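You operate a simulated robot arm through the tools that you are given. There is no shell and no other tool.

Carry out the task below with a simulated robot arm. There is one attempt and no reset: what you move stays moved.

## Task
Fix both stops of the bath board at mark 3.
Fine: both knobs end tight.
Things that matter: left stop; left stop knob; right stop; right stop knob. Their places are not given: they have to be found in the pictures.

It is judged by the outcome, as a careful person would: the job done as asked, and still so three seconds after it is handed in. It fails if anything else is knocked over, pushed out of place, dropped, spilled or broken.

## Robot
A 7-joint arm with a two-finger parallel gripper, fixed in place. Base frame: the origin is at the foot of the arm, x ahead of it, y to its left, z up. Lengths are in mm, angles in rad, forces in N, time in s.
With the tool pointing down near the work surface it reaches from about 680 to 760 mm from the base axis. Its first joint turns from -2.496 to 2.496 rad. Payload 3 kg.
The tool frame sits at the grasp point between the pads (the TCP): z along the fingers, y along the line on which they close. The tips reach 30 mm beyond it. The gripper opens to 110 mm. The fingers are 20 mm wide and 10 mm thick; the gripper's body (48 by 112 mm) begins 55 mm behind the TCP.
Orientation is told as [roll, pitch, yaw] about the base's x, y, z axes, in that order, counted from this pose: with the fingers straight down and closing along the base's y, the tool's x points along the base's -x, its y along +y and its z along -z.

## Interface
- The arm moves only by the tool send_rows. Its argument "motion" is a list of rows, each a list of 7 numbers: the opening, from 0 (shut) to 1 (fully open), then the shift along the tool's x, y, z in cm, then the turn, a rotation vector about the tool's x, y, z in rad. In form: [[fingers, dx, dy, dz, ax, ay, az], ...]. A call has 1 to 20 rows; each row shifts and turns the commanded pose from where the row before left it, along the tool's axes as they then stand. A row lasts 0.2 s, in which the tool goes at most 50 mm and 0.15 rad; a call with a longer step from one row to the next is refused whole, and so is a gripper value outside its range. A pose out of reach is approached as far as the arm can. The call stops where the force on the tool passes 40 N (or 10 N more than at its start, if that is more) or the arm is blocked; 0.2 s more then pass. Each finger travels about 108 mm/s and halts on what it meets, pressing with about 28 N; the grip force reading is that of the motor and also rises with nothing between the fingers. The clock runs only during rows and for 0.2 s after the last one: add rows that do not move to give the fingers time. It gives the time, the measured TCP pose, the force on the tool (base axes), the opening and the grip force at its end, in the units of the frame above (readings bear some noise), with the torque about the TCP (base axes, N m) and any sound that the robot's microphone picked up.
- Cameras (640 x 400 px; columns grow to the right, rows downward): "scene" is fixed at [418, -644.2, 1795.2]; the picture's right is [0.96, -0.27, 0.00], its down [-0.21, -0.74, -0.64] and it looks along [0.17, 0.62, -0.77] (base axes); focal length 332 px, centre (320, 200). "wrist" rides on the gripper at [73, 17, -103] in the tool frame; the picture's right is [-0.23, 0.97, 0.00], its down [-0.76, -0.18, -0.62] and it looks along [-0.61, -0.14, 0.78] (tool axes); focal length 222 px, centre (320, 200).
- camera(camera): a new picture of that camera. It takes no simulated time.
- move_column(by): slides the trunk up (or, below 0, down) by that many mm; the arm rides with it, the base frame stays. It gives what a move gives, with no picture.
- point_at(camera, pixels): for up to 12 pixels [column, row] of the newest picture of that camera ("zoom" is the newest enlarged one), the place [x, y, z] in the base frame of the surface seen there, good to about 2 mm, but the place of the scene camera against the robot may be out by one fixed shift of up to 25 mm in any direction. It takes no simulated time.
- close_up(camera, box): a new picture of the part [left, top, right, bottom] of that camera's present view, enlarged. It takes no simulated time.
- hand_in(): hands the job in; it is judged then, once.

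Leave the gripper open and the arm clear of the work at the hand-in unless told otherwise.

The tools are called after "Emit:" as a command line: name --pt "numbers of a row" for each row, then --argument value for the rest, lists and objects as JSON in quotes. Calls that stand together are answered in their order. send_rows: Moves the arm, as the interface text tells. Its arguments: {"type":"object","properties":{"motion":{"type":"array"}},"required":["motion"]} The other tools are called the same way: move_column (by) slides the trunk up or down; camera (camera) takes a picture; point_at (camera, pixels) gives the place of the surface under pixels of a picture; close_up (camera, box) takes an enlarged picture of a part of a camera's view; hand_in () hands the job in.

At the start:

```text
time: 0.0
tool_pos: [362.1, -172.7, 985.8]
tcp_rot: [-3.12, -0.033, -3.131]
force: [0.4, 0.0, -0.5]
ft_torque: [0.01, 0.01, -0.01]
finger_gap: 109.9
grasp_force: 0.0
trunk travel left (down, up): [-679.0, 211.0]
```

scene: 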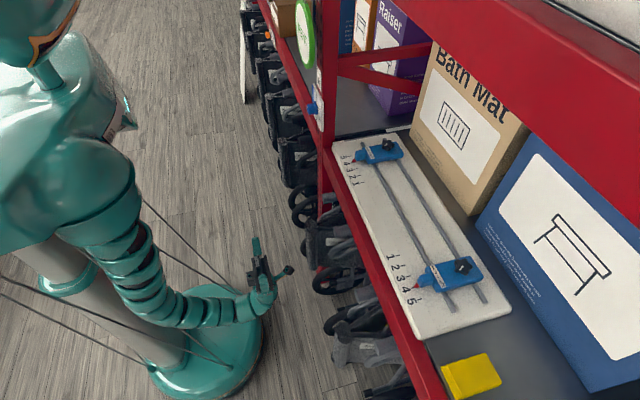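
wrist: 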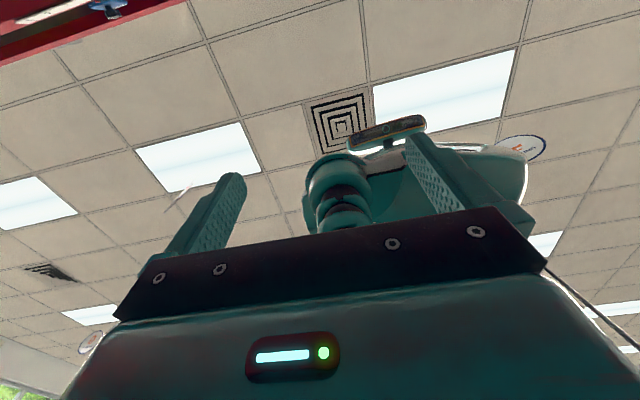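

I see the bath board on the shelf: a white board with two rails and two blue stops, each with a dark knob, and marks 5–1 (left/far) and 1–5 (right/near). I'll enlarge both stop regions before measuring anything.

Emit:
close_up --camera "scene" --box '[330, 130, 426, 190]'

Emit:
close_up --camera "scene" --box '[380, 240, 508, 320]'

```text
6.67 times, centred on (378, 160) of scene
```

zoom: 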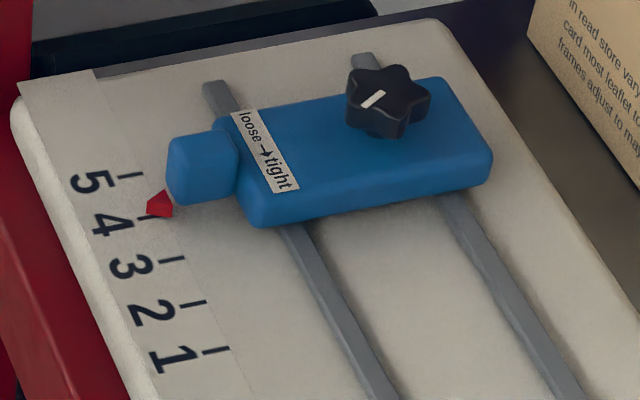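

```text
5.00 times, centred on (444, 280) of scene
```

zoom: 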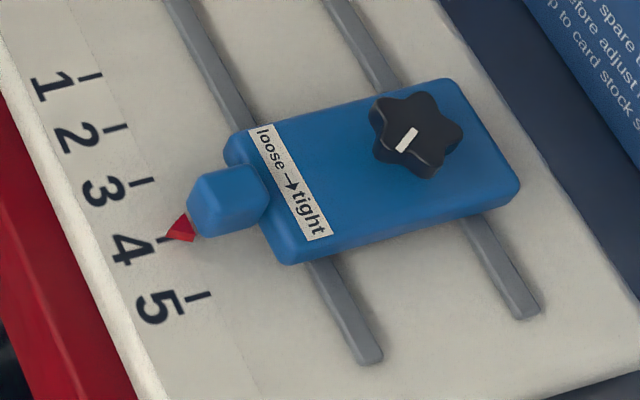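

Both red pointers stand at mark 4 now, so each stop must go one mark toward the board's middle. Labels read "loose → tight" and each knob has a white line. I'll measure points on the newest zoom (right stop) and then on the scene.

Emit:
point_at --camera "zoom" --pixels '[[417, 130], [405, 140], [182, 235], [100, 76], [115, 128], [143, 181], [172, 239], [198, 297], [330, 220], [490, 110], [370, 360], [228, 195]]'

Emit:
point_at --camera "scene" --pixels '[[388, 144], [355, 160], [380, 158], [365, 155], [423, 336], [508, 308], [335, 145], [400, 220], [398, 140], [470, 375], [320, 200], [470, 150]]'

```text
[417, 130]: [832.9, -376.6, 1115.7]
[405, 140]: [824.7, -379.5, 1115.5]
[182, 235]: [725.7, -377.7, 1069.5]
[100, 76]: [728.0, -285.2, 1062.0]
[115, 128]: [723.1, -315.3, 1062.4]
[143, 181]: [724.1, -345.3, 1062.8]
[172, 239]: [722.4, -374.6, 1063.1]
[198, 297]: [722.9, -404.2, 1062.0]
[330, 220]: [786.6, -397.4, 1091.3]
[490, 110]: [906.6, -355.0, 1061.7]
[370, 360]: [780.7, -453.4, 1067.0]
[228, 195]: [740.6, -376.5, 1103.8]
```

```text
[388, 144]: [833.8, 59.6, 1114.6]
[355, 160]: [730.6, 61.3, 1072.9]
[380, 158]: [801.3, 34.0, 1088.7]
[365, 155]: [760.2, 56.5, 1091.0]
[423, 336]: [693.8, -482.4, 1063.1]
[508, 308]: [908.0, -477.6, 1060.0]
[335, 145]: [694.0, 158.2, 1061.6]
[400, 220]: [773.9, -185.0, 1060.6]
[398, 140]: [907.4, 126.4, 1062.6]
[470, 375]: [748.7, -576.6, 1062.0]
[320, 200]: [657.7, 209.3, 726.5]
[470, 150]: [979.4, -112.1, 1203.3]
```

The board lies along y with its top at z≈1062, marks 30 mm apart, and the knobs at about (833, -377) and (834, 60), top z≈1115. Next I measure the surroundings: upper shelf beam, upright posts, boxes, yellow block and the gripper.

Emit:
point_at --camera "scene" --pixels '[[500, 60], [400, 20], [600, 120], [326, 100], [380, 70], [470, 370], [400, 330], [430, 390], [560, 220], [262, 290], [256, 245], [288, 270]]'

Emit:
close_up --camera "scene" --box '[200, 210, 328, 290]'

Emit:
close_up --camera "scene" --box '[256, 40, 448, 160]'

```text
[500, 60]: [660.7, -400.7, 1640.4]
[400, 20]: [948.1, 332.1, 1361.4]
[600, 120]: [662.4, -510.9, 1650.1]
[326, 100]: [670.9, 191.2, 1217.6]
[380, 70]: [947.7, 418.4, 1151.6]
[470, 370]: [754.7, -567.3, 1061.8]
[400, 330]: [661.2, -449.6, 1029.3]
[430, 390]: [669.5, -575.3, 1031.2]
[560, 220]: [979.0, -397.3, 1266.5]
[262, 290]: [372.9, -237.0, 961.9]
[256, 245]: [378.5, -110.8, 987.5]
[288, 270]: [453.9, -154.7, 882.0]
```

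```text
5.00 times, centred on (264, 250) of scene
```

zoom: 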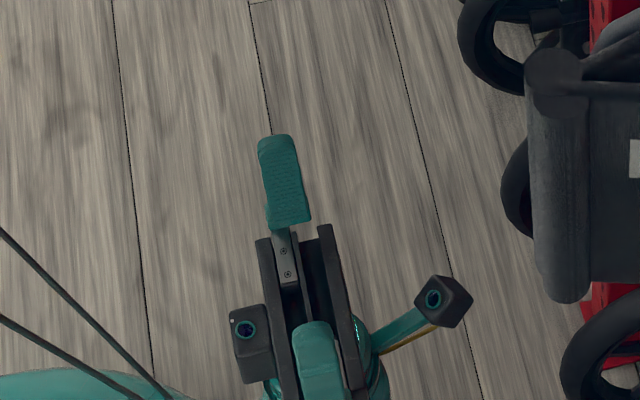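

```text
3.33 times, centred on (352, 100) of scene
```

zoom: 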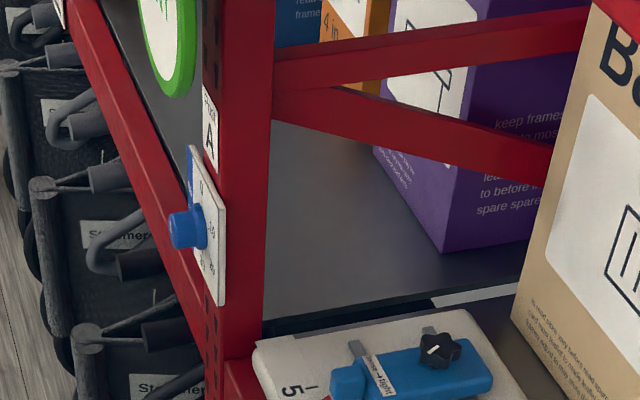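

The upper shelf beam is at z≈1640 with its front at x≈660, the left post at about (671, 191), and the boxes start at x≈979. Next I point at the finger pads in a tight zoom, to find the fixed shift of the scene camera against the robot (known TCP 362.1, -172.7, 985.8, fingers up).

Emit:
close_up --camera "scene" --box '[240, 230, 288, 290]'

```text
6.67 times, centred on (264, 260) of scene
```

zoom: 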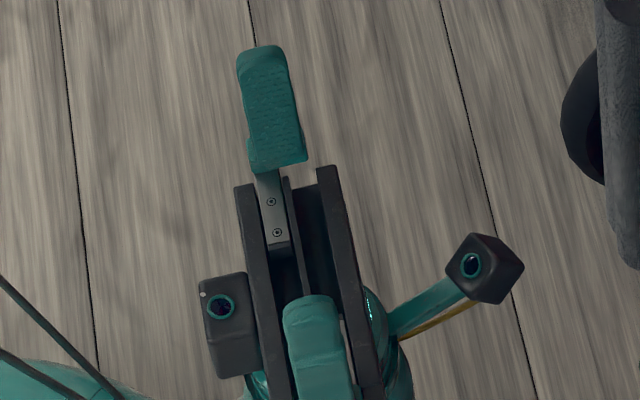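

The far finger's pad spans about (240,55)–(305,165) in the zoom, and the near finger is at (318,340). I point at several spots on them.

Emit:
point_at --camera "zoom" --pixels '[[262, 52], [245, 80], [288, 80], [268, 80], [275, 120], [258, 140], [300, 140], [310, 303], [292, 330], [340, 330], [316, 330], [320, 370]]'

```text
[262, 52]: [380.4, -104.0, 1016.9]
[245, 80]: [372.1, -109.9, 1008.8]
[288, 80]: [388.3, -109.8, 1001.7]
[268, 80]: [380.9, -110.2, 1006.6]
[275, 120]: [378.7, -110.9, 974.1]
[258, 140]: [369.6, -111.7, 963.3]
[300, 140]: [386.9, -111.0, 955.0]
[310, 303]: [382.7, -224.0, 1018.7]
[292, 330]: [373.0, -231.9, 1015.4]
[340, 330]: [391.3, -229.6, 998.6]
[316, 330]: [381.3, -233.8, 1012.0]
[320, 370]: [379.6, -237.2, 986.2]
```

The fingers read about +18 mm in x, roughly +1 to +7 in y and +2 in z compared with the robot's own reading, so the scene places are about 18 mm too far in x. Now I look at the robot's body to judge its shoulder height and reach.

Emit:
close_up --camera "scene" --box '[0, 0, 320, 400]'

Emit:
point_at --camera "scene" --pixels '[[90, 165], [60, 150], [65, 280], [125, 260], [160, 310], [215, 310], [260, 300], [200, 350], [40, 60], [110, 200], [280, 130], [340, 340]]'

```text
1.00 times, centred on (160, 200) of scene (not enlarged: the box is as wide or as high as the picture)
```

zoom: 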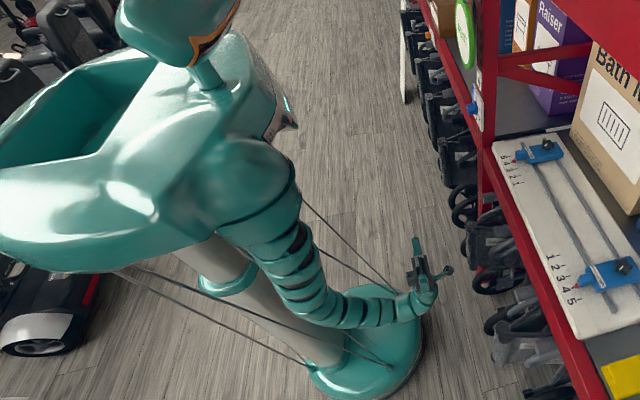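

```text
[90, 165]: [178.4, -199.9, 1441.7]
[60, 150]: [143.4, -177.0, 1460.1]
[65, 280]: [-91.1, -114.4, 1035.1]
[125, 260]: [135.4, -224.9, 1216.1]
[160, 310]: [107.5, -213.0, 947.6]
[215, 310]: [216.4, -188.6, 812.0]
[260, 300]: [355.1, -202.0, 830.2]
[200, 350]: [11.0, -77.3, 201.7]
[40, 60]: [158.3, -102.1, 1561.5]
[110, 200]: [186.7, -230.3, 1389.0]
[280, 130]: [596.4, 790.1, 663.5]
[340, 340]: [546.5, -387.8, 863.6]
```

The shoulder sits near (150, -180, 1430), above the board level, and the hand hangs low with its fingers up. I first lift the hand straight up about 210 mm (tool axes match base axes now), staying at x≈362, well in front of the shelf.

Emit:
send_rows --pt "1 0 0 2 0 0 0" --pt "1 0 0 3 0 0 0" --pt "1 0 0 3 0 0 0" --pt "1 0 0 3 0 0 0" --pt "1 0 0 3 0 0 0" --pt "1 0 0 3 0 0 0" --pt "1 0 0 2 0 0 0" --pt "1 0 0 1 0 0 0" --pt "1 0 0 0 0 0 0"

```text
time: 2.0
tool_pos: [367.6, -168.5, 1186.9]
tcp_rot: [-3.12, -0.033, -3.132]
force: [0.2, -0.5, 0.2]
ft_torque: [0.01, -0.01, 0.01]
finger_gap: 109.7
grasp_force: 0.1
trunk travel left (down, up): [-679.0, 211.0]
```

The lift went clean (TCP 367.6, -168.5, 1186.9). Now I tip the hand forward about 1.56 rad around the tool's y, moving the TCP forward 1 cm per row to x≈498, still ahead of the shelf front at x≈642.

Emit:
send_rows --pt "1 1 0 0 0 0.12 0" --pt "1 0.99 0 0.12 0 0.12 0" --pt "1 0.97 0 0.24 0 0.12 0" --pt "1 0.94 0 0.35 0 0.12 0" --pt "1 0.89 0 0.46 0 0.12 0" --pt "1 0.83 0 0.56 0 0.12 0" --pt "1 0.75 0 0.66 0 0.12 0" --pt "1 0.67 0 0.74 0 0.12 0" --pt "1 0.57 0 0.82 0 0.12 0" --pt "1 0.47 0 0.88 0 0.12 0" --pt "1 0.36 0 0.93 0 0.12 0" --pt "1 0.25 0 0.97 0 0.12 0" --pt "1 0.13 0 0.99 0 0.12 0" --pt "1 0 0 0 0 0 0"

Emit:
camera --camera "scene"

Emit:
camera --camera "wrist"

```text
time: 5.0
tool_pos: [628.8, -172.9, 1041.9]
tcp_rot: [-0.921, -1.545, 0.934]
force: [-0.2, 1.6, 21.2]
ft_torque: [1.26, -0.6, 0.32]
finger_gap: 110.1
grasp_force: 0.0
out of reach, approached as far as the arm can: row 5, 6, 7, 8, 9, 10, 11, 12, 13
trunk travel left (down, up): [-679.0, 211.0]
```

```text
taken
```

scene: 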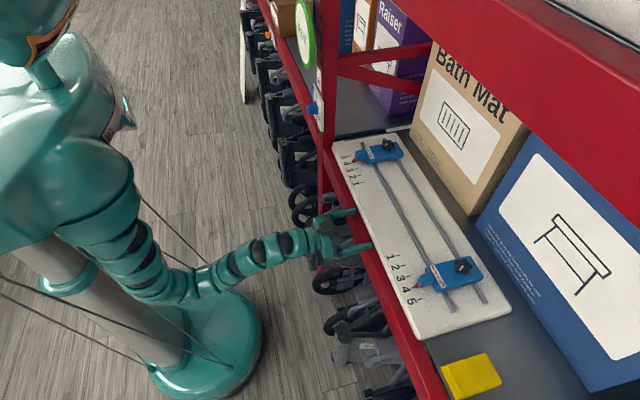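

```text
taken
```

wrist: 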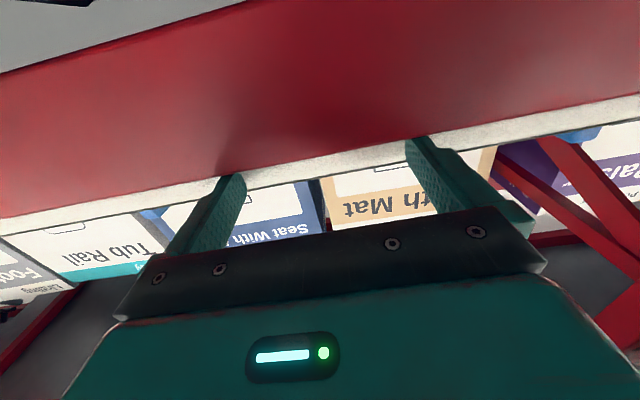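

The arm could not hold the tipped pose that close in: it ended at (628.8, -172.9, 1041.9) with 21 N upward, so the fingers are resting on the shelf's front lip. I raise the trunk 80 mm to lift the hand straight off.

Emit:
move_column --by 80

Emit:
camera --camera "scene"

```text
time: 6.2
tool_pos: [630.3, -172.8, 1117.0]
tcp_rot: [-0.741, -1.54, 0.753]
force: [-0.8, -0.3, 0.1]
ft_torque: [0.01, 0.03, 0.02]
finger_gap: 110.5
grasp_force: 0.0
trunk travel left (down, up): [-759.0, 131.0]
```

```text
taken
```

scene: 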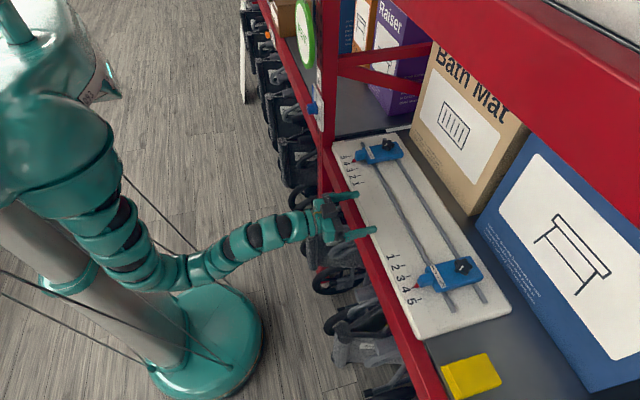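

Force is back to zero and the board looks unmoved. I send one still row to see whether the commanded pose equals the measured pose.

Emit:
send_rows --pt "1 0 0 0 0 0 0" --pt "1 0 0 0 0 0 0"

```text
time: 6.8
tool_pos: [630.1, -173.7, 1117.4]
tcp_rot: [-0.752, -1.54, 0.762]
force: [-0.1, 0.5, 0.0]
ft_torque: [0.0, 0.02, -0.01]
finger_gap: 109.9
grasp_force: 0.0
trunk travel left (down, up): [-759.0, 131.0]
```

The commanded pose follows the measured one. Tool z now points at +x and tool x points down, so I lift about 100 mm along −tool x, with the hand over the board's front edge.

Emit:
send_rows --pt "1 -2 0 0 0 0 0" --pt "1 -2 0 0 0 0 0" --pt "1 -2 0 0 0 0 0" --pt "1 -2 0 0 0 0 0" --pt "1 -2 0 0 0 0 0" --pt "1 0 0 0 0 0 0"

```text
time: 8.2
tool_pos: [632.9, -166.4, 1125.5]
tcp_rot: [-0.761, -1.54, 0.772]
force: [1.5, 0.1, -0.3]
ft_torque: [0.01, 0.01, 0.0]
finger_gap: 110.1
grasp_force: 0.2
out of reach, approached as far as the arm can: row 1, 2, 3, 4, 5
trunk travel left (down, up): [-759.0, 131.0]
```

With the hand level, the arm cannot lift further in this posture. I raise the trunk another 110 mm so that the hand and its camera clear the board before I move forward, where the arm straightens and can tip down.

Emit:
move_column --by 110

```text
time: 9.6
tool_pos: [634.2, -166.4, 1236.2]
tcp_rot: [-0.749, -1.539, 0.759]
force: [-1.4, 0.1, 0.0]
ft_torque: [-0.02, -0.01, -0.03]
finger_gap: 109.9
grasp_force: 0.1
trunk travel left (down, up): [-869.0, 21.0]
```

TCP is now at z≈1236, clear of everything. I move forward 90 mm along tool z, looking for out-of-reach notices.

Emit:
send_rows --pt "1 0 0 1.5 0 0 0" --pt "1 0 0 1.5 0 0 0" --pt "1 0 0 1.5 0 0 0" --pt "1 0 0 1.5 0 0 0" --pt "1 0 0 1.5 0 0 0" --pt "1 0 0 1.5 0 0 0" --pt "1 0 0 0 0 0 0"

Emit:
camera --camera "scene"

```text
time: 11.2
tool_pos: [724.0, -165.7, 1233.1]
tcp_rot: [-0.779, -1.539, 0.788]
force: [-0.5, 0.2, -0.6]
ft_torque: [-0.02, -0.01, 0.01]
finger_gap: 110.0
grasp_force: 0.1
trunk travel left (down, up): [-869.0, 21.0]
```

```text
taken
```

scene: 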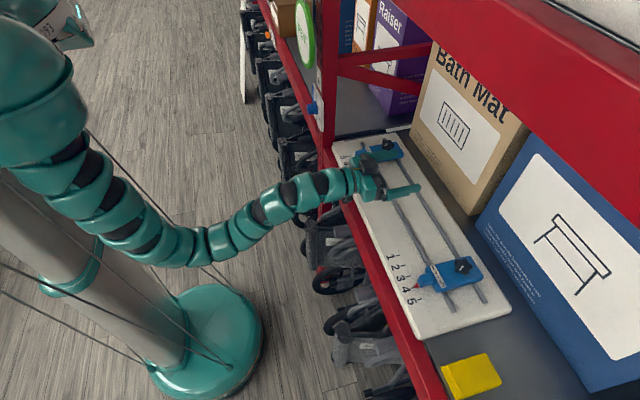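

That worked without limits. Now I try tipping down 0.3 rad about the tool's y while lifting a little, watching for limits.

Emit:
send_rows --pt "1 -1.5 0 0.5 0 0 0" --pt "1 -1.5 0 0.5 0 0 0" --pt "1 -1.5 0 0.5 0 0.05 0" --pt "1 -1.5 0 0.5 0 0.1 0" --pt "1 -1 0 0 0 0.1 0" --pt "1 -1 0 0 0 0.1 0" --pt "1 0 0 0 0 0 0"

```text
time: 12.8
tool_pos: [748.3, -162.5, 1313.3]
tcp_rot: [-0.059, -1.197, 0.068]
force: [0.5, -0.1, -0.2]
ft_torque: [-0.03, 0.0, 0.02]
finger_gap: 110.0
grasp_force: 0.2
trunk travel left (down, up): [-869.0, 21.0]
```

Tilt from straight down is now about 1.2 rad, still in reach. I tip another 0.5 rad about tool y in place.

Emit:
send_rows --pt "1 0 0 0 0 0.1 0" --pt "1 0 0 0 0 0.1 0" --pt "1 0 0 0 0 0.1 0" --pt "1 0 0 0 0 0.1 0" --pt "1 0 0 0 0 0.1 0" --pt "1 0 0 0 0 0 0"

Emit:
camera --camera "wrist"

Emit:
camera --camera "scene"

```text
time: 14.2
tool_pos: [749.1, -163.0, 1313.0]
tcp_rot: [-0.029, -0.696, 0.029]
force: [0.2, 0.6, 0.0]
ft_torque: [-0.03, 0.01, 0.0]
finger_gap: 109.9
grasp_force: 0.2
trunk travel left (down, up): [-869.0, 21.0]
```

```text
taken
```

wrist: 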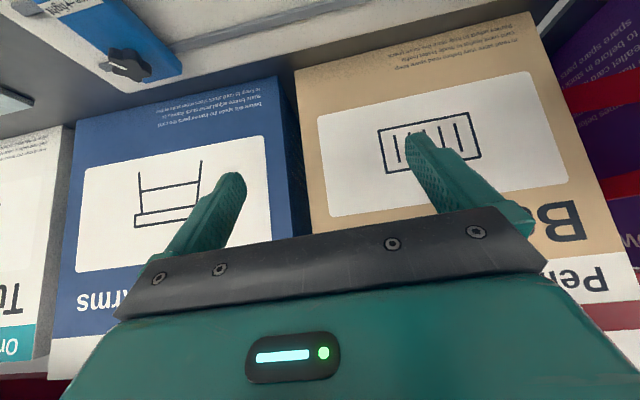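

```text
taken
```

scene: 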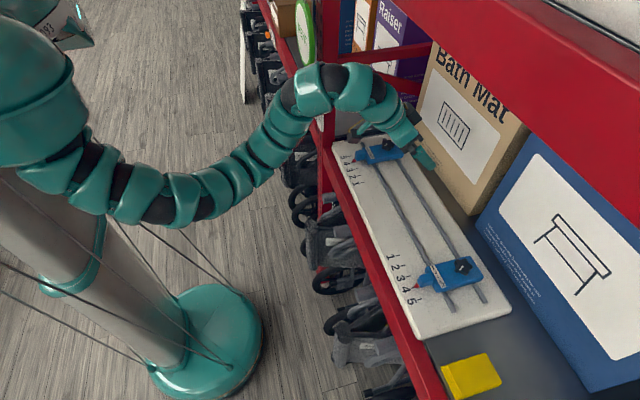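

The hand now tips forward-down at 0.7 rad from vertical, and the wrist view shows the right stop at its top-left. I move 180 mm toward −y and tip another 0.3 rad to look at the right stop from above, at z≈1313.

Emit:
send_rows --pt "1 0 -2 0 0 0 0" --pt "1 0 -2 0 0 0 0" --pt "1 0 -2 0 0 0 0" --pt "1 0 -2 0 0 0 0" --pt "1 0 -2 0 0 0 0" --pt "1 0 -2 0 0 0 0" --pt "1 0 -2 0 0 0 0" --pt "1 0 -2 0 0 0 0" --pt "1 0 -2 0 0 0 0" --pt "1 0 0 0 0 0.1 0" --pt "1 0 0 0 0 0.1 0" --pt "1 0 0 0 0 0.1 0" --pt "1 0 0 0 0 0 0"

Emit:
camera --camera "wrist"

Emit:
camera --camera "scene"

```text
time: 17.0
tool_pos: [752.2, -343.1, 1316.8]
tcp_rot: [-0.023, -0.396, 0.019]
force: [0.5, -0.2, 0.4]
ft_torque: [0.02, -0.01, -0.01]
finger_gap: 110.0
grasp_force: 0.1
trunk travel left (down, up): [-869.0, 21.0]
```

```text
taken
```

wrist: 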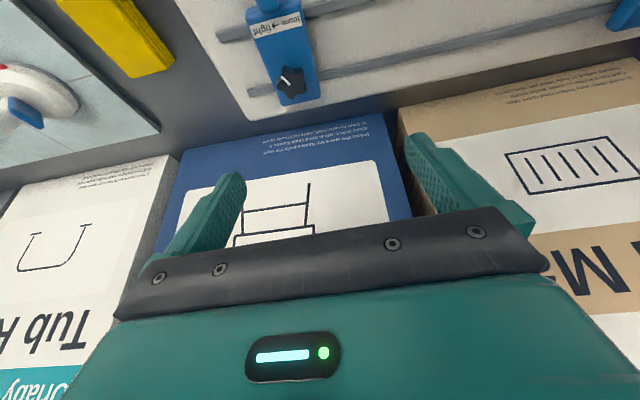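

```text
taken
```

scene: 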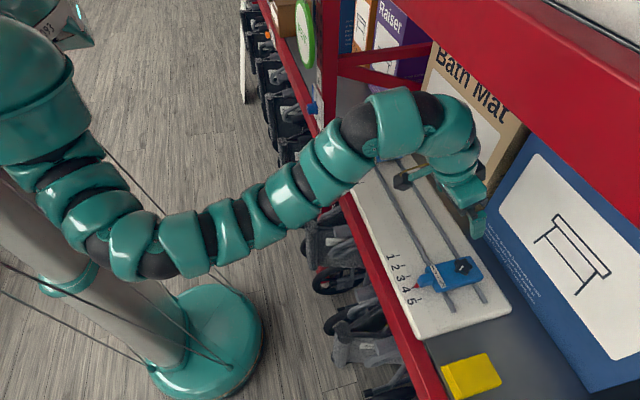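

The arm reaches over the right stop easily. I check how near the forearm is to the upper beam (pixels around (400,95), (450,100)), and measure the right stop's features with the wrist camera: knob (291,80), label (280,25) and so on.

Emit:
point_at --camera "scene" --pixels '[[395, 92], [455, 105], [350, 130], [470, 215], [405, 180], [520, 95], [560, 120], [463, 266], [440, 275]]'

Emit:
point_at --camera "wrist" --pixels '[[291, 78], [285, 72], [280, 25], [265, 3], [299, 92], [250, 90], [440, 75], [130, 50]]'

Emit:
close_up --camera "wrist" --box '[200, 0, 360, 110]'

```text
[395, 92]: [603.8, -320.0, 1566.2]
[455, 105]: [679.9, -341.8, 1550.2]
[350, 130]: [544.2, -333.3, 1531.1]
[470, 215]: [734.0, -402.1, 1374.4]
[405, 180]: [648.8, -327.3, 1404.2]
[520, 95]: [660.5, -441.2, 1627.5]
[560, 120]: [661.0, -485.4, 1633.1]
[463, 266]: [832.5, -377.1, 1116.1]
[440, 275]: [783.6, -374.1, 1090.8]
```

```text
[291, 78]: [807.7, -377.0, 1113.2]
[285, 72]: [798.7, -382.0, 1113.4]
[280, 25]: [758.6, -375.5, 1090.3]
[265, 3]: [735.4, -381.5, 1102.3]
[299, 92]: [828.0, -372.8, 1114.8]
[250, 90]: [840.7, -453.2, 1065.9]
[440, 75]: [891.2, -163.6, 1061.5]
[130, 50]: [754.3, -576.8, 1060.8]
```

```text
3.64 times, centred on (280, 55) of wrist
```

zoom: 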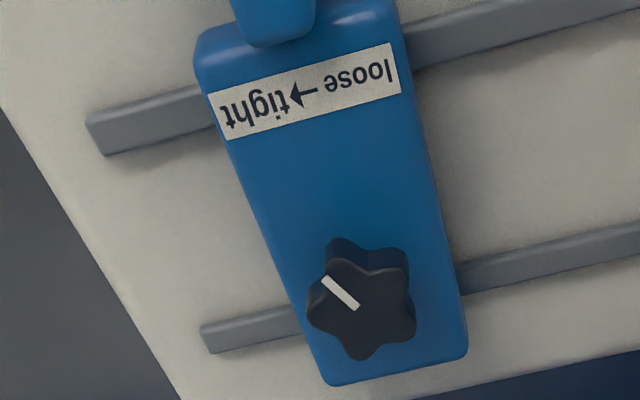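

By the wrist camera the right knob is near (815, -377, 1114), which confirms the 18 mm scene offset in x. The forearm top at z≈1566 is close to the upper beam (~1600), so I lower the trunk 120 mm before anything else; the TCP then sits at about 1197, clear of the knob top at 1115.

Emit:
move_column --by -120

```text
time: 18.5
tool_pos: [751.9, -344.5, 1196.6]
tcp_rot: [-0.025, -0.4, 0.018]
force: [0.1, -0.2, -0.9]
ft_torque: [-0.02, 0.0, 0.03]
finger_gap: 110.1
grasp_force: 0.0
trunk travel left (down, up): [-749.0, 141.0]
```

Now I back off 100 mm in −x at the same height, then tip to nearly vertical so the wrist camera looks down on the right stop.

Emit:
send_rows --pt "1 1.84 0 -0.78 0 0 0" --pt "1 1.84 0 -0.78 0 0 0" --pt "1 1.84 0 -0.78 0 0 0" --pt "1 1.84 0 -0.78 0 0 0" --pt "1 1.84 0 -0.78 0 0 0" --pt "1 0 0 0 0 0.1 0" --pt "1 0 0 0 0 0.1 0" --pt "1 0 0 0 0 0.1 0" --pt "1 0 0 0 0 0.1 0" --pt "1 0 0 0 0 0 0"

Emit:
camera --camera "wrist"

Emit:
camera --camera "scene"

```text
time: 20.7
tool_pos: [744.0, -345.8, 1199.8]
tcp_rot: [-0.021, 0.002, 0.012]
force: [0.0, 0.5, 0.0]
ft_torque: [0.01, -0.03, 0.0]
finger_gap: 110.1
grasp_force: 0.0
out of reach, approached as far as the arm can: row 1, 2, 3, 4, 5
trunk travel left (down, up): [-749.0, 141.0]
```

```text
taken
```

wrist: 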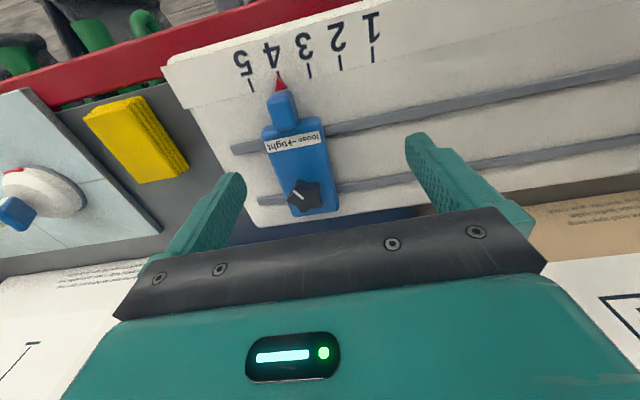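

```text
taken
```

scene: 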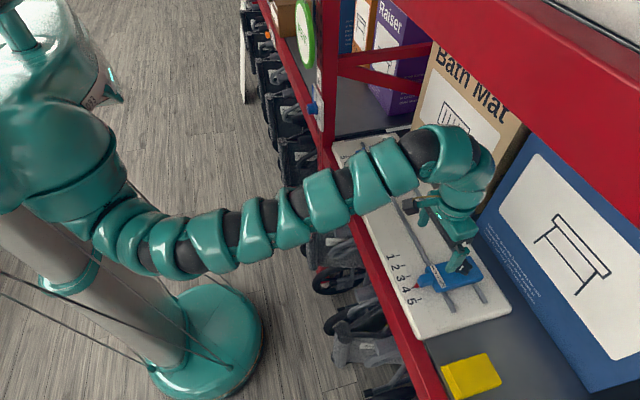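

Backing off was limited, but the hand now points straight down at (744, -345.8, 1199.8), and the wrist view shows the right stop and its marks clearly. I enlarge it.

Emit:
close_up --camera "wrist" --box '[220, 60, 348, 224]'

```text
2.44 times, centred on (284, 142) of wrist
```

zoom: 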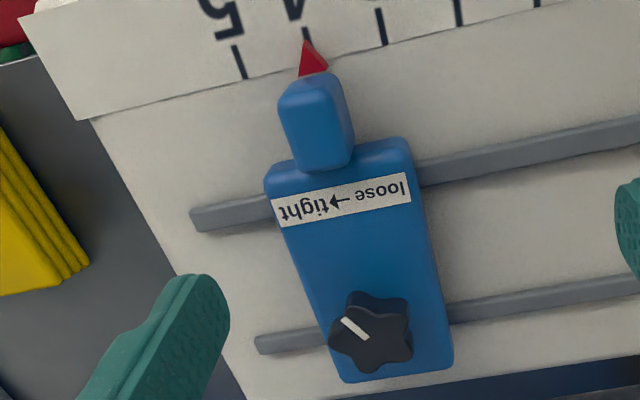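

I measure the pointer tip, marks, nub edges, body edges, and the knob with its white line in this wrist zoom.

Emit:
point_at --camera "zoom" --pixels '[[305, 44], [306, 36], [384, 42], [242, 74], [285, 120], [347, 112], [312, 90], [318, 130], [345, 320], [366, 339], [372, 335], [372, 325]]'

Emit:
point_at --camera "zoom" --pixels '[[350, 300], [404, 305], [408, 355], [372, 370], [335, 340], [295, 240], [418, 230], [345, 260], [400, 375], [280, 185], [440, 355], [345, 195]]'

```text
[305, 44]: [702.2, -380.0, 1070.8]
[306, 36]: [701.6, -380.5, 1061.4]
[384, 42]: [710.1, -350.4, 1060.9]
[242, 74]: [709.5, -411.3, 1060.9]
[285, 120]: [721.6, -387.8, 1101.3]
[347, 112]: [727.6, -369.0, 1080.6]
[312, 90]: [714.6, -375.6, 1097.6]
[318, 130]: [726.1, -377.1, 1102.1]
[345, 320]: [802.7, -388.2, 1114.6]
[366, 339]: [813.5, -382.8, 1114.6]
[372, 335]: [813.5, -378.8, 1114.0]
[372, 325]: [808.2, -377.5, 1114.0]
```

```text
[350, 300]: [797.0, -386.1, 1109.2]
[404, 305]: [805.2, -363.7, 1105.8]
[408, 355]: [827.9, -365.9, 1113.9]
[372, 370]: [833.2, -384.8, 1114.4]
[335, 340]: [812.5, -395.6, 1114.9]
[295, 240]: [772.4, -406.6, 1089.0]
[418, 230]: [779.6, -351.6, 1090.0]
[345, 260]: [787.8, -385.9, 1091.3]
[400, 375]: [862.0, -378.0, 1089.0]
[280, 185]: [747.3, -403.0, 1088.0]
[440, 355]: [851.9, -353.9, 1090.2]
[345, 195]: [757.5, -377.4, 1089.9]
```

Wrist readings: pointer tip y≈-380 at mark 4 (-380.5), mark 3 at y≈-350.4; nub centre about (725, -379), top 1102; knob centre about (814, -379), top 1114. I first test whether the stop slides: I move over the nub to x≈724, y≈-379 and come down to z≈1130.

Emit:
send_rows --pt "1 1 -1.65 0 0 0 0" --pt "1 1 -1.65 0 0 0 0" --pt "1 0 0 1.5 0 0 0" --pt "1 0 0 2 0 0 0" --pt "1 0 0 2 0 0 0" --pt "1 0 0 1.5 0 0 0" --pt "1 0 0 0 0 0 0"

Emit:
camera --camera "wrist"

Emit:
camera --camera "scene"

```text
time: 22.3
tool_pos: [726.8, -379.0, 1131.6]
tcp_rot: [-0.019, 0.002, 0.01]
force: [0.5, 0.1, -0.3]
ft_torque: [0.03, 0.0, 0.0]
finger_gap: 110.1
grasp_force: 0.1
trunk travel left (down, up): [-749.0, 141.0]
```

```text
taken
```

wrist: 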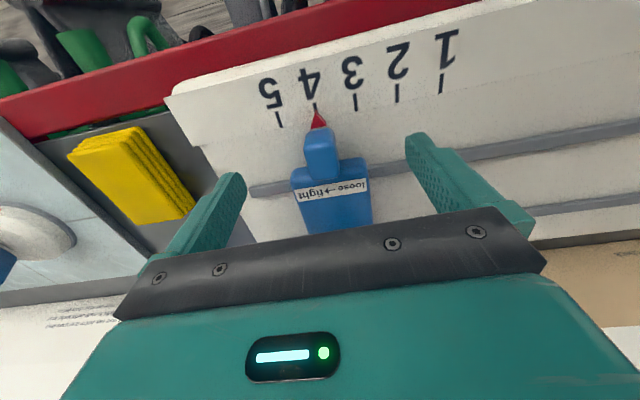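

```text
taken
```

scene: 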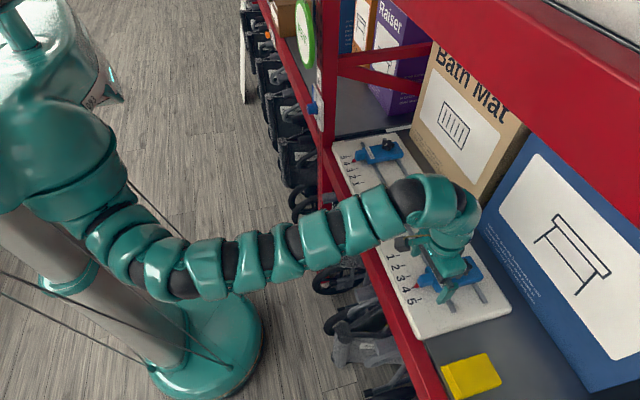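

The nub at (322,150) sits midway between the fingers. I go down 25 mm and close on the nub, with still rows for the fingers.

Emit:
send_rows --pt "1 0 0 1.3 0 0 0" --pt "1 0 0 1.2 0 0 0" --pt "1 0 0 0 0 0 0" --pt "0.4 0 0 0 0 0 0" --pt "0.3 0 0 0 0 0 0" --pt "0.2 0 0 0 0 0 0" --pt "0.15 0 0 0 0 0 0" --pt "0.1 0 0 0 0 0 0" --pt "0.1 0 0 0 0 0 0"

Emit:
camera --camera "wrist"

```text
time: 24.3
tool_pos: [725.1, -379.6, 1104.7]
tcp_rot: [-0.021, 0.002, 0.013]
force: [-0.2, 5.8, -0.3]
ft_torque: [1.31, 0.11, -0.54]
finger_gap: 22.1
grasp_force: 45.3
trunk travel left (down, up): [-749.0, 141.0]
```

```text
taken
```

wrist: 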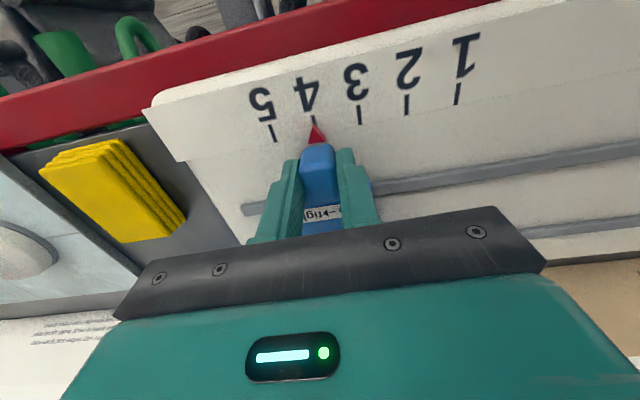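

Gripped: gap 22.1, and a standing side force of 5.8 N shows the stop resists somewhat. I try a small slide of +4 mm in y to see whether it moves freely.

Emit:
send_rows --pt "0.1 0 0.2 0 0 0 0" --pt "0.1 0 0.2 0 0 0 0" --pt "0.1 0 0 0 0 0 0"

Emit:
close_up --camera "wrist" --box '[230, 30, 490, 190]'

```text
time: 25.1
tool_pos: [724.7, -379.2, 1106.6]
tcp_rot: [-0.024, 0.0, 0.008]
force: [12.3, -10.9, 14.2]
ft_torque: [0.74, 0.62, -0.39]
finger_gap: 22.0
grasp_force: 45.1
trunk travel left (down, up): [-749.0, 141.0]
```

```text
2.46 times, centred on (360, 110) of wrist
```

zoom: 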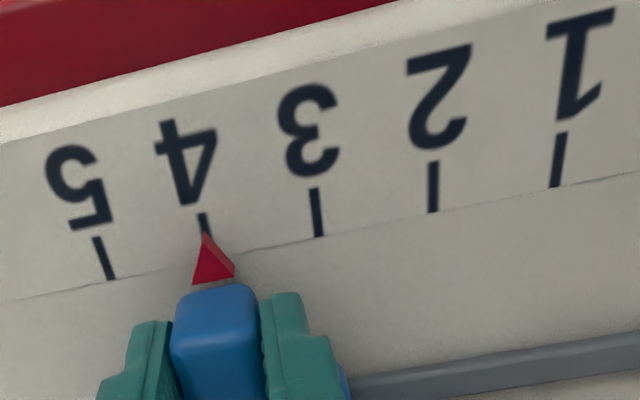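

The stop resists (about 11 N, no movement), so it is clamped and must be loosened. I undo the 4 mm push, open, and lift to z≈1165.

Emit:
send_rows --pt "0.1 0 -0.3 0 0 0 0" --pt "0.3 0 0 0 0 0 0" --pt "0.6 0 0 0 0 0 0" --pt "1 0 0 0 0 0 0" --pt "1 0 0 0 0 0 0" --pt "1 0 0 -1.5 0 0 0" --pt "1 0 0 -1.5 0 0 0" --pt "1 0 0 -1.5 0 0 0" --pt "1 0 0 -1.5 0 0 0" --pt "1 0 0 0 0 0 0"

Emit:
camera --camera "wrist"

```text
time: 27.3
tool_pos: [726.3, -376.6, 1165.0]
tcp_rot: [-0.023, 0.001, 0.01]
force: [0.1, 0.3, 0.0]
ft_torque: [0.0, -0.01, 0.0]
finger_gap: 109.9
grasp_force: 0.0
trunk travel left (down, up): [-749.0, 141.0]
```

```text
taken
```

wrist: 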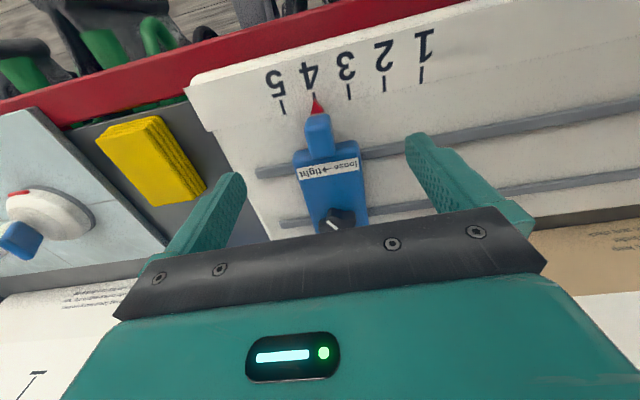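

Free again with the pointer still at mark 4. I move 88 mm in +x at z≈1165 to bring the fingers over the knob, watching reach.

Emit:
send_rows --pt "1 -1.5 -0.1 0 0 0 0" --pt "1 -1.5 -0.1 0 0 0 0" --pt "1 -1.5 0 0 0 0 0" --pt "1 -1.5 0 0 0 0 0" --pt "1 -1.5 0 0 0 0 0" --pt "1 -1.3 0 0 0 0 0" --pt "1 0 0 0 0 0 0"

Emit:
camera --camera "wrist"

Emit:
camera --camera "scene"

```text
time: 28.9
tool_pos: [775.3, -370.2, 1160.1]
tcp_rot: [-0.023, 0.004, 0.012]
force: [-0.1, -0.5, 0.4]
ft_torque: [-0.02, 0.0, -0.03]
finger_gap: 110.0
grasp_force: 0.0
out of reach, approached as far as the arm can: row 4, 5, 6
trunk travel left (down, up): [-749.0, 141.0]
```

```text
taken
```

wrist: 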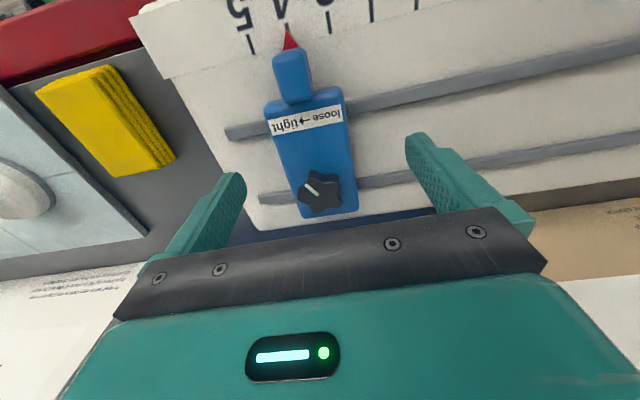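

```text
taken
```

scene: 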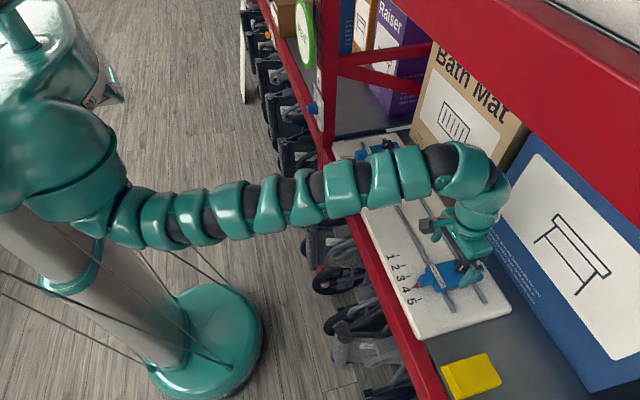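

The arm is nearly straight at x≈775, 39 mm short of the knob. A lower shoulder plus a small forward tilt will give the rest: I raise the hand 80 mm with the arm, then lower the trunk 80 mm.

Emit:
send_rows --pt "1 0 0 -2 0 0 0" --pt "1 0 0 -2 0 0 0" --pt "1 0 0 -2 0 0 0" --pt "1 0 0 -2 0 0 0" --pt "1 0 0 0 0 0 0"

Emit:
move_column --by -80

```text
time: 30.1
tool_pos: [763.2, -356.5, 1233.4]
tcp_rot: [-0.021, 0.001, 0.009]
force: [0.6, -1.0, -0.2]
ft_torque: [0.05, 0.01, -0.01]
finger_gap: 110.2
grasp_force: 0.1
out of reach, approached as far as the arm can: row 2, 4
trunk travel left (down, up): [-749.0, 141.0]
```

```text
time: 31.3
tool_pos: [764.8, -354.4, 1154.2]
tcp_rot: [-0.022, 0.003, 0.01]
force: [0.0, 0.1, 0.1]
ft_torque: [-0.02, 0.01, 0.0]
finger_gap: 109.8
grasp_force: 0.1
trunk travel left (down, up): [-669.0, 221.0]
```

Now at (764.8, -354.4, 1154.2). I go forward 44 mm and 25 mm to the right while tilting the fingers forward 0.25 rad, to see if the point above the knob can be reached.

Emit:
send_rows --pt "1 0 -0.5 -0.3 0 -0.05 0" --pt "1 -0.9 -0.5 -0.3 0 -0.05 0" --pt "1 -0.9 -0.5 -0.1 0 -0.05 0" --pt "1 -0.9 -0.5 0 0 -0.05 0" --pt "1 -0.9 -0.5 0.1 0 -0.05 0" --pt "1 -0.9 0 0.1 0 0 0" --pt "1 0 0 0 0 0 0"

```text
time: 32.9
tool_pos: [809.0, -377.0, 1166.1]
tcp_rot: [-0.022, -0.247, 0.015]
force: [-0.8, 0.1, 0.7]
ft_torque: [0.01, 0.0, 0.0]
finger_gap: 110.0
grasp_force: 0.1
trunk travel left (down, up): [-669.0, 221.0]
```

Reached (809, -377, 1166) with tilt 0.247 and no limits. I test in free air whether I can swing about the vertical axis: first 0.8 rad counter-clockwise (seen from above).

Emit:
send_rows --pt "1 0 -0.05 0 -0.0247 0 -0.097" --pt "1 0 -0.05 0 -0.0247 0 -0.097" --pt "1 0 -0.05 0 -0.0247 0 -0.097" --pt "1 0 -0.05 0 -0.0247 0 -0.097" --pt "1 0 -0.05 0 -0.0247 0 -0.097" --pt "1 0 -0.05 0 -0.0247 0 -0.097" --pt "1 0 -0.05 0 -0.0247 0 -0.097" --pt "1 0 -0.05 0 -0.0247 0 -0.097" --pt "1 0 0 0 0 0 0"

Emit:
camera --camera "wrist"

```text
time: 34.9
tool_pos: [783.0, -364.7, 1150.8]
tcp_rot: [-0.015, -0.235, 0.816]
force: [0.2, -1.1, -1.5]
ft_torque: [0.03, -0.01, 0.04]
finger_gap: 110.0
grasp_force: 0.1
out of reach, approached as far as the arm can: row 4, 5, 7, 8
trunk travel left (down, up): [-669.0, 221.0]
```

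```text
taken
```

wrist: 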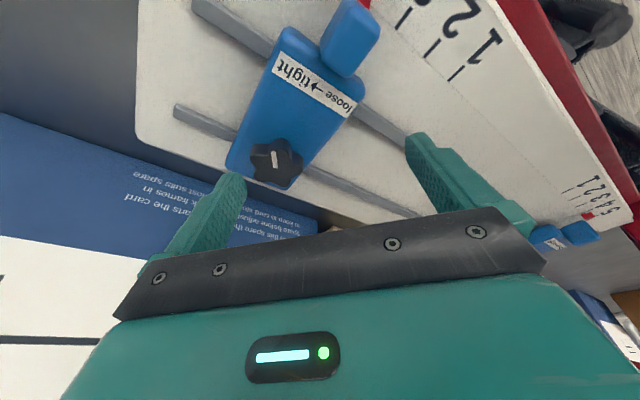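

Counter-clockwise swinging carries the wrist outward, so it fell short; the orientation itself turned fine. A higher shoulder gives more reach here. I swing back clockwise by 0.8 rad and then raise the trunk 100 mm.

Emit:
send_rows --pt "1 0 0.05 -0.3 0.0235 0 0.097" --pt "1 0 0.05 -0.3 0.0235 0 0.097" --pt "1 0 0.05 -0.3 0.0235 0 0.097" --pt "1 0 0.05 -0.3 0.0235 0 0.097" --pt "1 0 0.05 0 0.0235 0 0.097" --pt "1 0 0.05 0 0.0235 0 0.097" --pt "1 0 0.05 0 0.0235 0 0.097" --pt "1 0 0.05 0 0.0235 0 0.097" --pt "1 0 0 0 0 0 0"

Emit:
move_column --by 100

```text
time: 36.9
tool_pos: [779.6, -361.6, 1161.7]
tcp_rot: [-0.013, -0.244, 0.015]
force: [1.0, -0.1, -0.6]
ft_torque: [-0.03, 0.03, -0.03]
finger_gap: 109.9
grasp_force: 0.1
trunk travel left (down, up): [-669.0, 221.0]
```

```text
time: 38.2
tool_pos: [778.9, -362.1, 1261.2]
tcp_rot: [-0.012, -0.243, 0.017]
force: [-0.1, -0.4, -0.1]
ft_torque: [0.0, -0.03, 0.0]
finger_gap: 110.0
grasp_force: 0.1
trunk travel left (down, up): [-769.0, 121.0]
```

Now at (778.9, -362.1, 1261.2). I go to about (809, -377, 1165) above the knob.

Emit:
send_rows --pt "1 -0.1 -0.25 1.67 0 0 0" --pt "1 -0.1 -0.25 1.67 0 0 0" --pt "1 -0.1 -0.25 1.67 0 0 0" --pt "1 -0.1 -0.25 1.67 0 0 0" --pt "1 -0.1 -0.25 1.67 0 0 0" --pt "1 -0.1 -0.25 1.67 0 0 0" --pt "1 0 0 0 0 0 0"

Emit:
camera --camera "wrist"

Emit:
camera --camera "scene"

```text
time: 39.8
tool_pos: [810.5, -377.5, 1167.1]
tcp_rot: [-0.013, -0.243, 0.014]
force: [-0.4, -0.2, 0.0]
ft_torque: [0.0, 0.04, -0.02]
finger_gap: 110.1
grasp_force: 0.0
trunk travel left (down, up): [-769.0, 121.0]
```

```text
taken
```

wrist: 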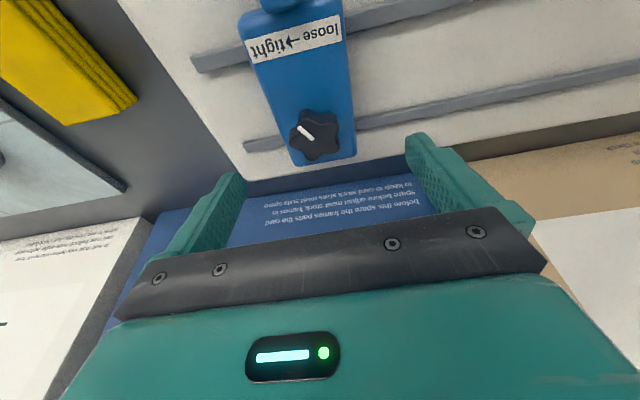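

```text
taken
```

scene: 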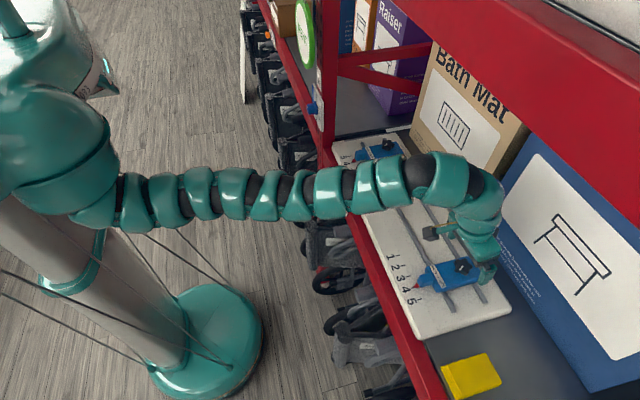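

At (810.5, -377.5, 1167.1), in reach. I enlarge the knob in the wrist view to fix its centre and the white line's angle.

Emit:
close_up --camera "wrist" --box '[270, 95, 366, 170]'

```text
5.33 times, centred on (318, 132) of wrist
```

zoom: 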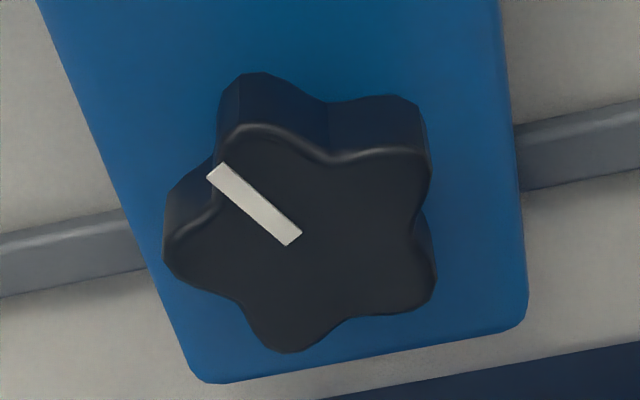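

I point at the five lobe tips on the top face, the centre (310,237) and the line ends.

Emit:
point_at --camera "zoom" --pixels '[[310, 237], [248, 140], [412, 162], [424, 285], [288, 338], [180, 248], [295, 238], [218, 172], [250, 90], [300, 50], [500, 310], [205, 365]]'

```text
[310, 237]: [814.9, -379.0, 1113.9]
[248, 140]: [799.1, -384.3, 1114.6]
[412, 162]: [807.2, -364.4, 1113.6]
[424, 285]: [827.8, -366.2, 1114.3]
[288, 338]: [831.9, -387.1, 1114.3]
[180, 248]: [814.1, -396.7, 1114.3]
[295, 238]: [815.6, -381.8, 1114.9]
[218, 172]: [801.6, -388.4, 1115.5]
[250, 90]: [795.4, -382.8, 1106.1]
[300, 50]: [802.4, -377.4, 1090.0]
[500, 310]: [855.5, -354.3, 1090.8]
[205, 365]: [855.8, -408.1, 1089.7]
```

Knob centre is (815.5, -379.5), top 1114, lobe radius about 18, white line at about 210° from +x. One lobe faces −y and two face +y, so a grip along y suits. I lower to TCP z≈1125 with the open fingers either side.

Emit:
send_rows --pt "1 0.25 -0.05 1.02 0 0 0" --pt "1 0.25 -0.05 1.02 0 0 0" --pt "1 0.25 -0.05 1.02 0 0 0" --pt "1 0.25 -0.05 1.02 0 0 0" --pt "1 0 0 0 0 0 0"

Emit:
camera --camera "wrist"

```text
time: 41.0
tool_pos: [809.2, -379.6, 1124.8]
tcp_rot: [-0.015, -0.242, 0.015]
force: [0.1, 0.0, 0.4]
ft_torque: [0.03, 0.03, 0.01]
finger_gap: 110.0
grasp_force: 0.1
trunk travel left (down, up): [-769.0, 121.0]
```

```text
taken
```

wrist: 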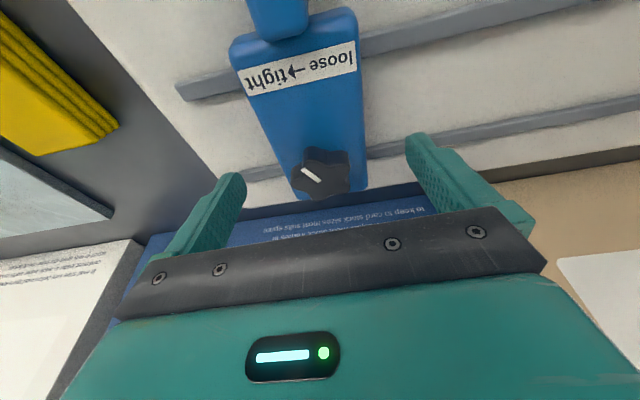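

The knob sits between the fingers. I close on it.

Emit:
send_rows --pt "0.5 0 0 0 0 0 0" --pt "0.4 0 0 0 0 0 0" --pt "0.3 0 0 0 0 0 0" --pt "0.2 0 0 0 0 0 0" --pt "0.1 0 0 0 0 0 0" --pt "0.1 0 0 0 0 0 0"

Emit:
camera --camera "wrist"

```text
time: 42.4
tool_pos: [809.2, -379.8, 1124.4]
tcp_rot: [-0.014, -0.242, 0.017]
force: [-0.5, 2.4, -1.2]
ft_torque: [0.55, 0.15, 0.02]
finger_gap: 39.2
grasp_force: 45.0
trunk travel left (down, up): [-769.0, 121.0]
```

```text
taken
```

wrist: 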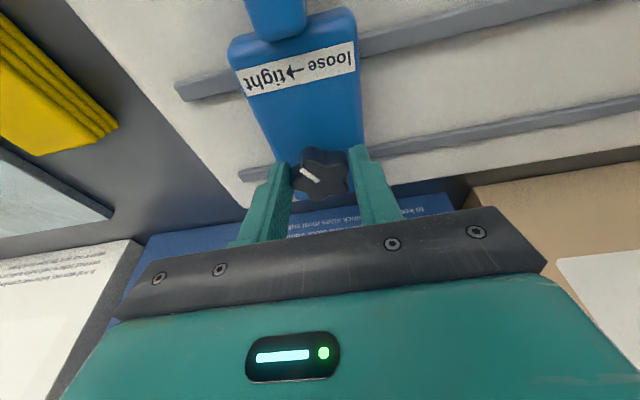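

Gripped at 39.2 mm gap. I turn clockwise seen from above (from "tight" toward "loose" on the label) by 0.4 rad and read the torque and the white line.

Emit:
send_rows --pt "0.1 0 0.05 0 0.024 0 0.097" --pt "0.1 0 0.05 0 0.024 0 0.097" --pt "0.1 0 0.05 0 0.024 0 0.097" --pt "0.1 0 0.05 0 0.024 0 0.097" --pt "0.1 0 0 0 0 0 0"

Emit:
camera --camera "wrist"

```text
time: 43.6
tool_pos: [809.9, -378.1, 1125.6]
tcp_rot: [-0.016, -0.25, -0.384]
force: [1.6, 5.4, -0.6]
ft_torque: [0.37, -0.14, 0.21]
finger_gap: 39.4
grasp_force: 44.2
trunk travel left (down, up): [-769.0, 121.0]
```

```text
taken
```

wrist: 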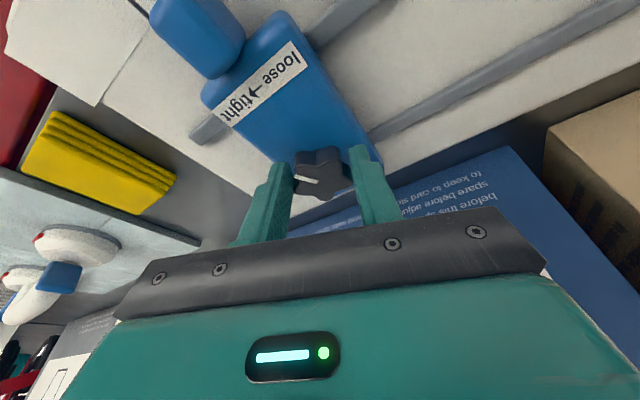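

Torque reads +0.21 N·m. The white line looks as though it stayed with the stop rather than the fingers, so I zoom in to compare.

Emit:
close_up --camera "wrist" --box '[250, 110, 400, 220]'

Emit:
close_up --camera "scene" --box '[420, 235, 500, 295]'

```text
3.64 times, centred on (325, 165) of wrist
```

zoom: 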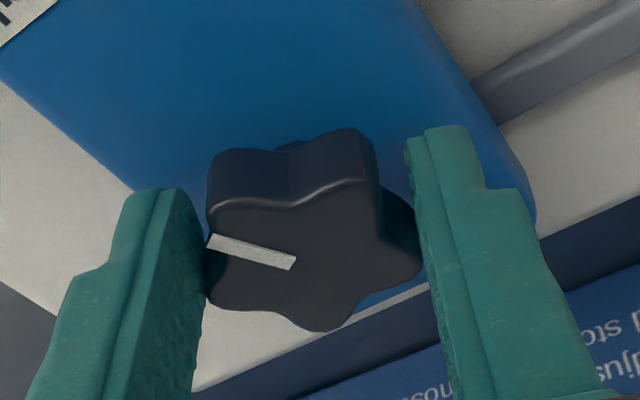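

```text
6.67 times, centred on (460, 265) of scene
```

zoom: 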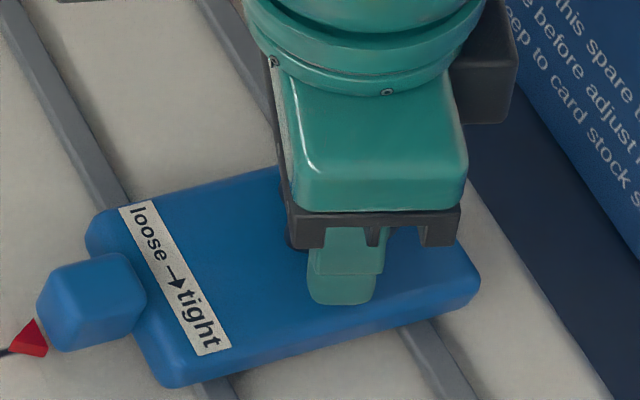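

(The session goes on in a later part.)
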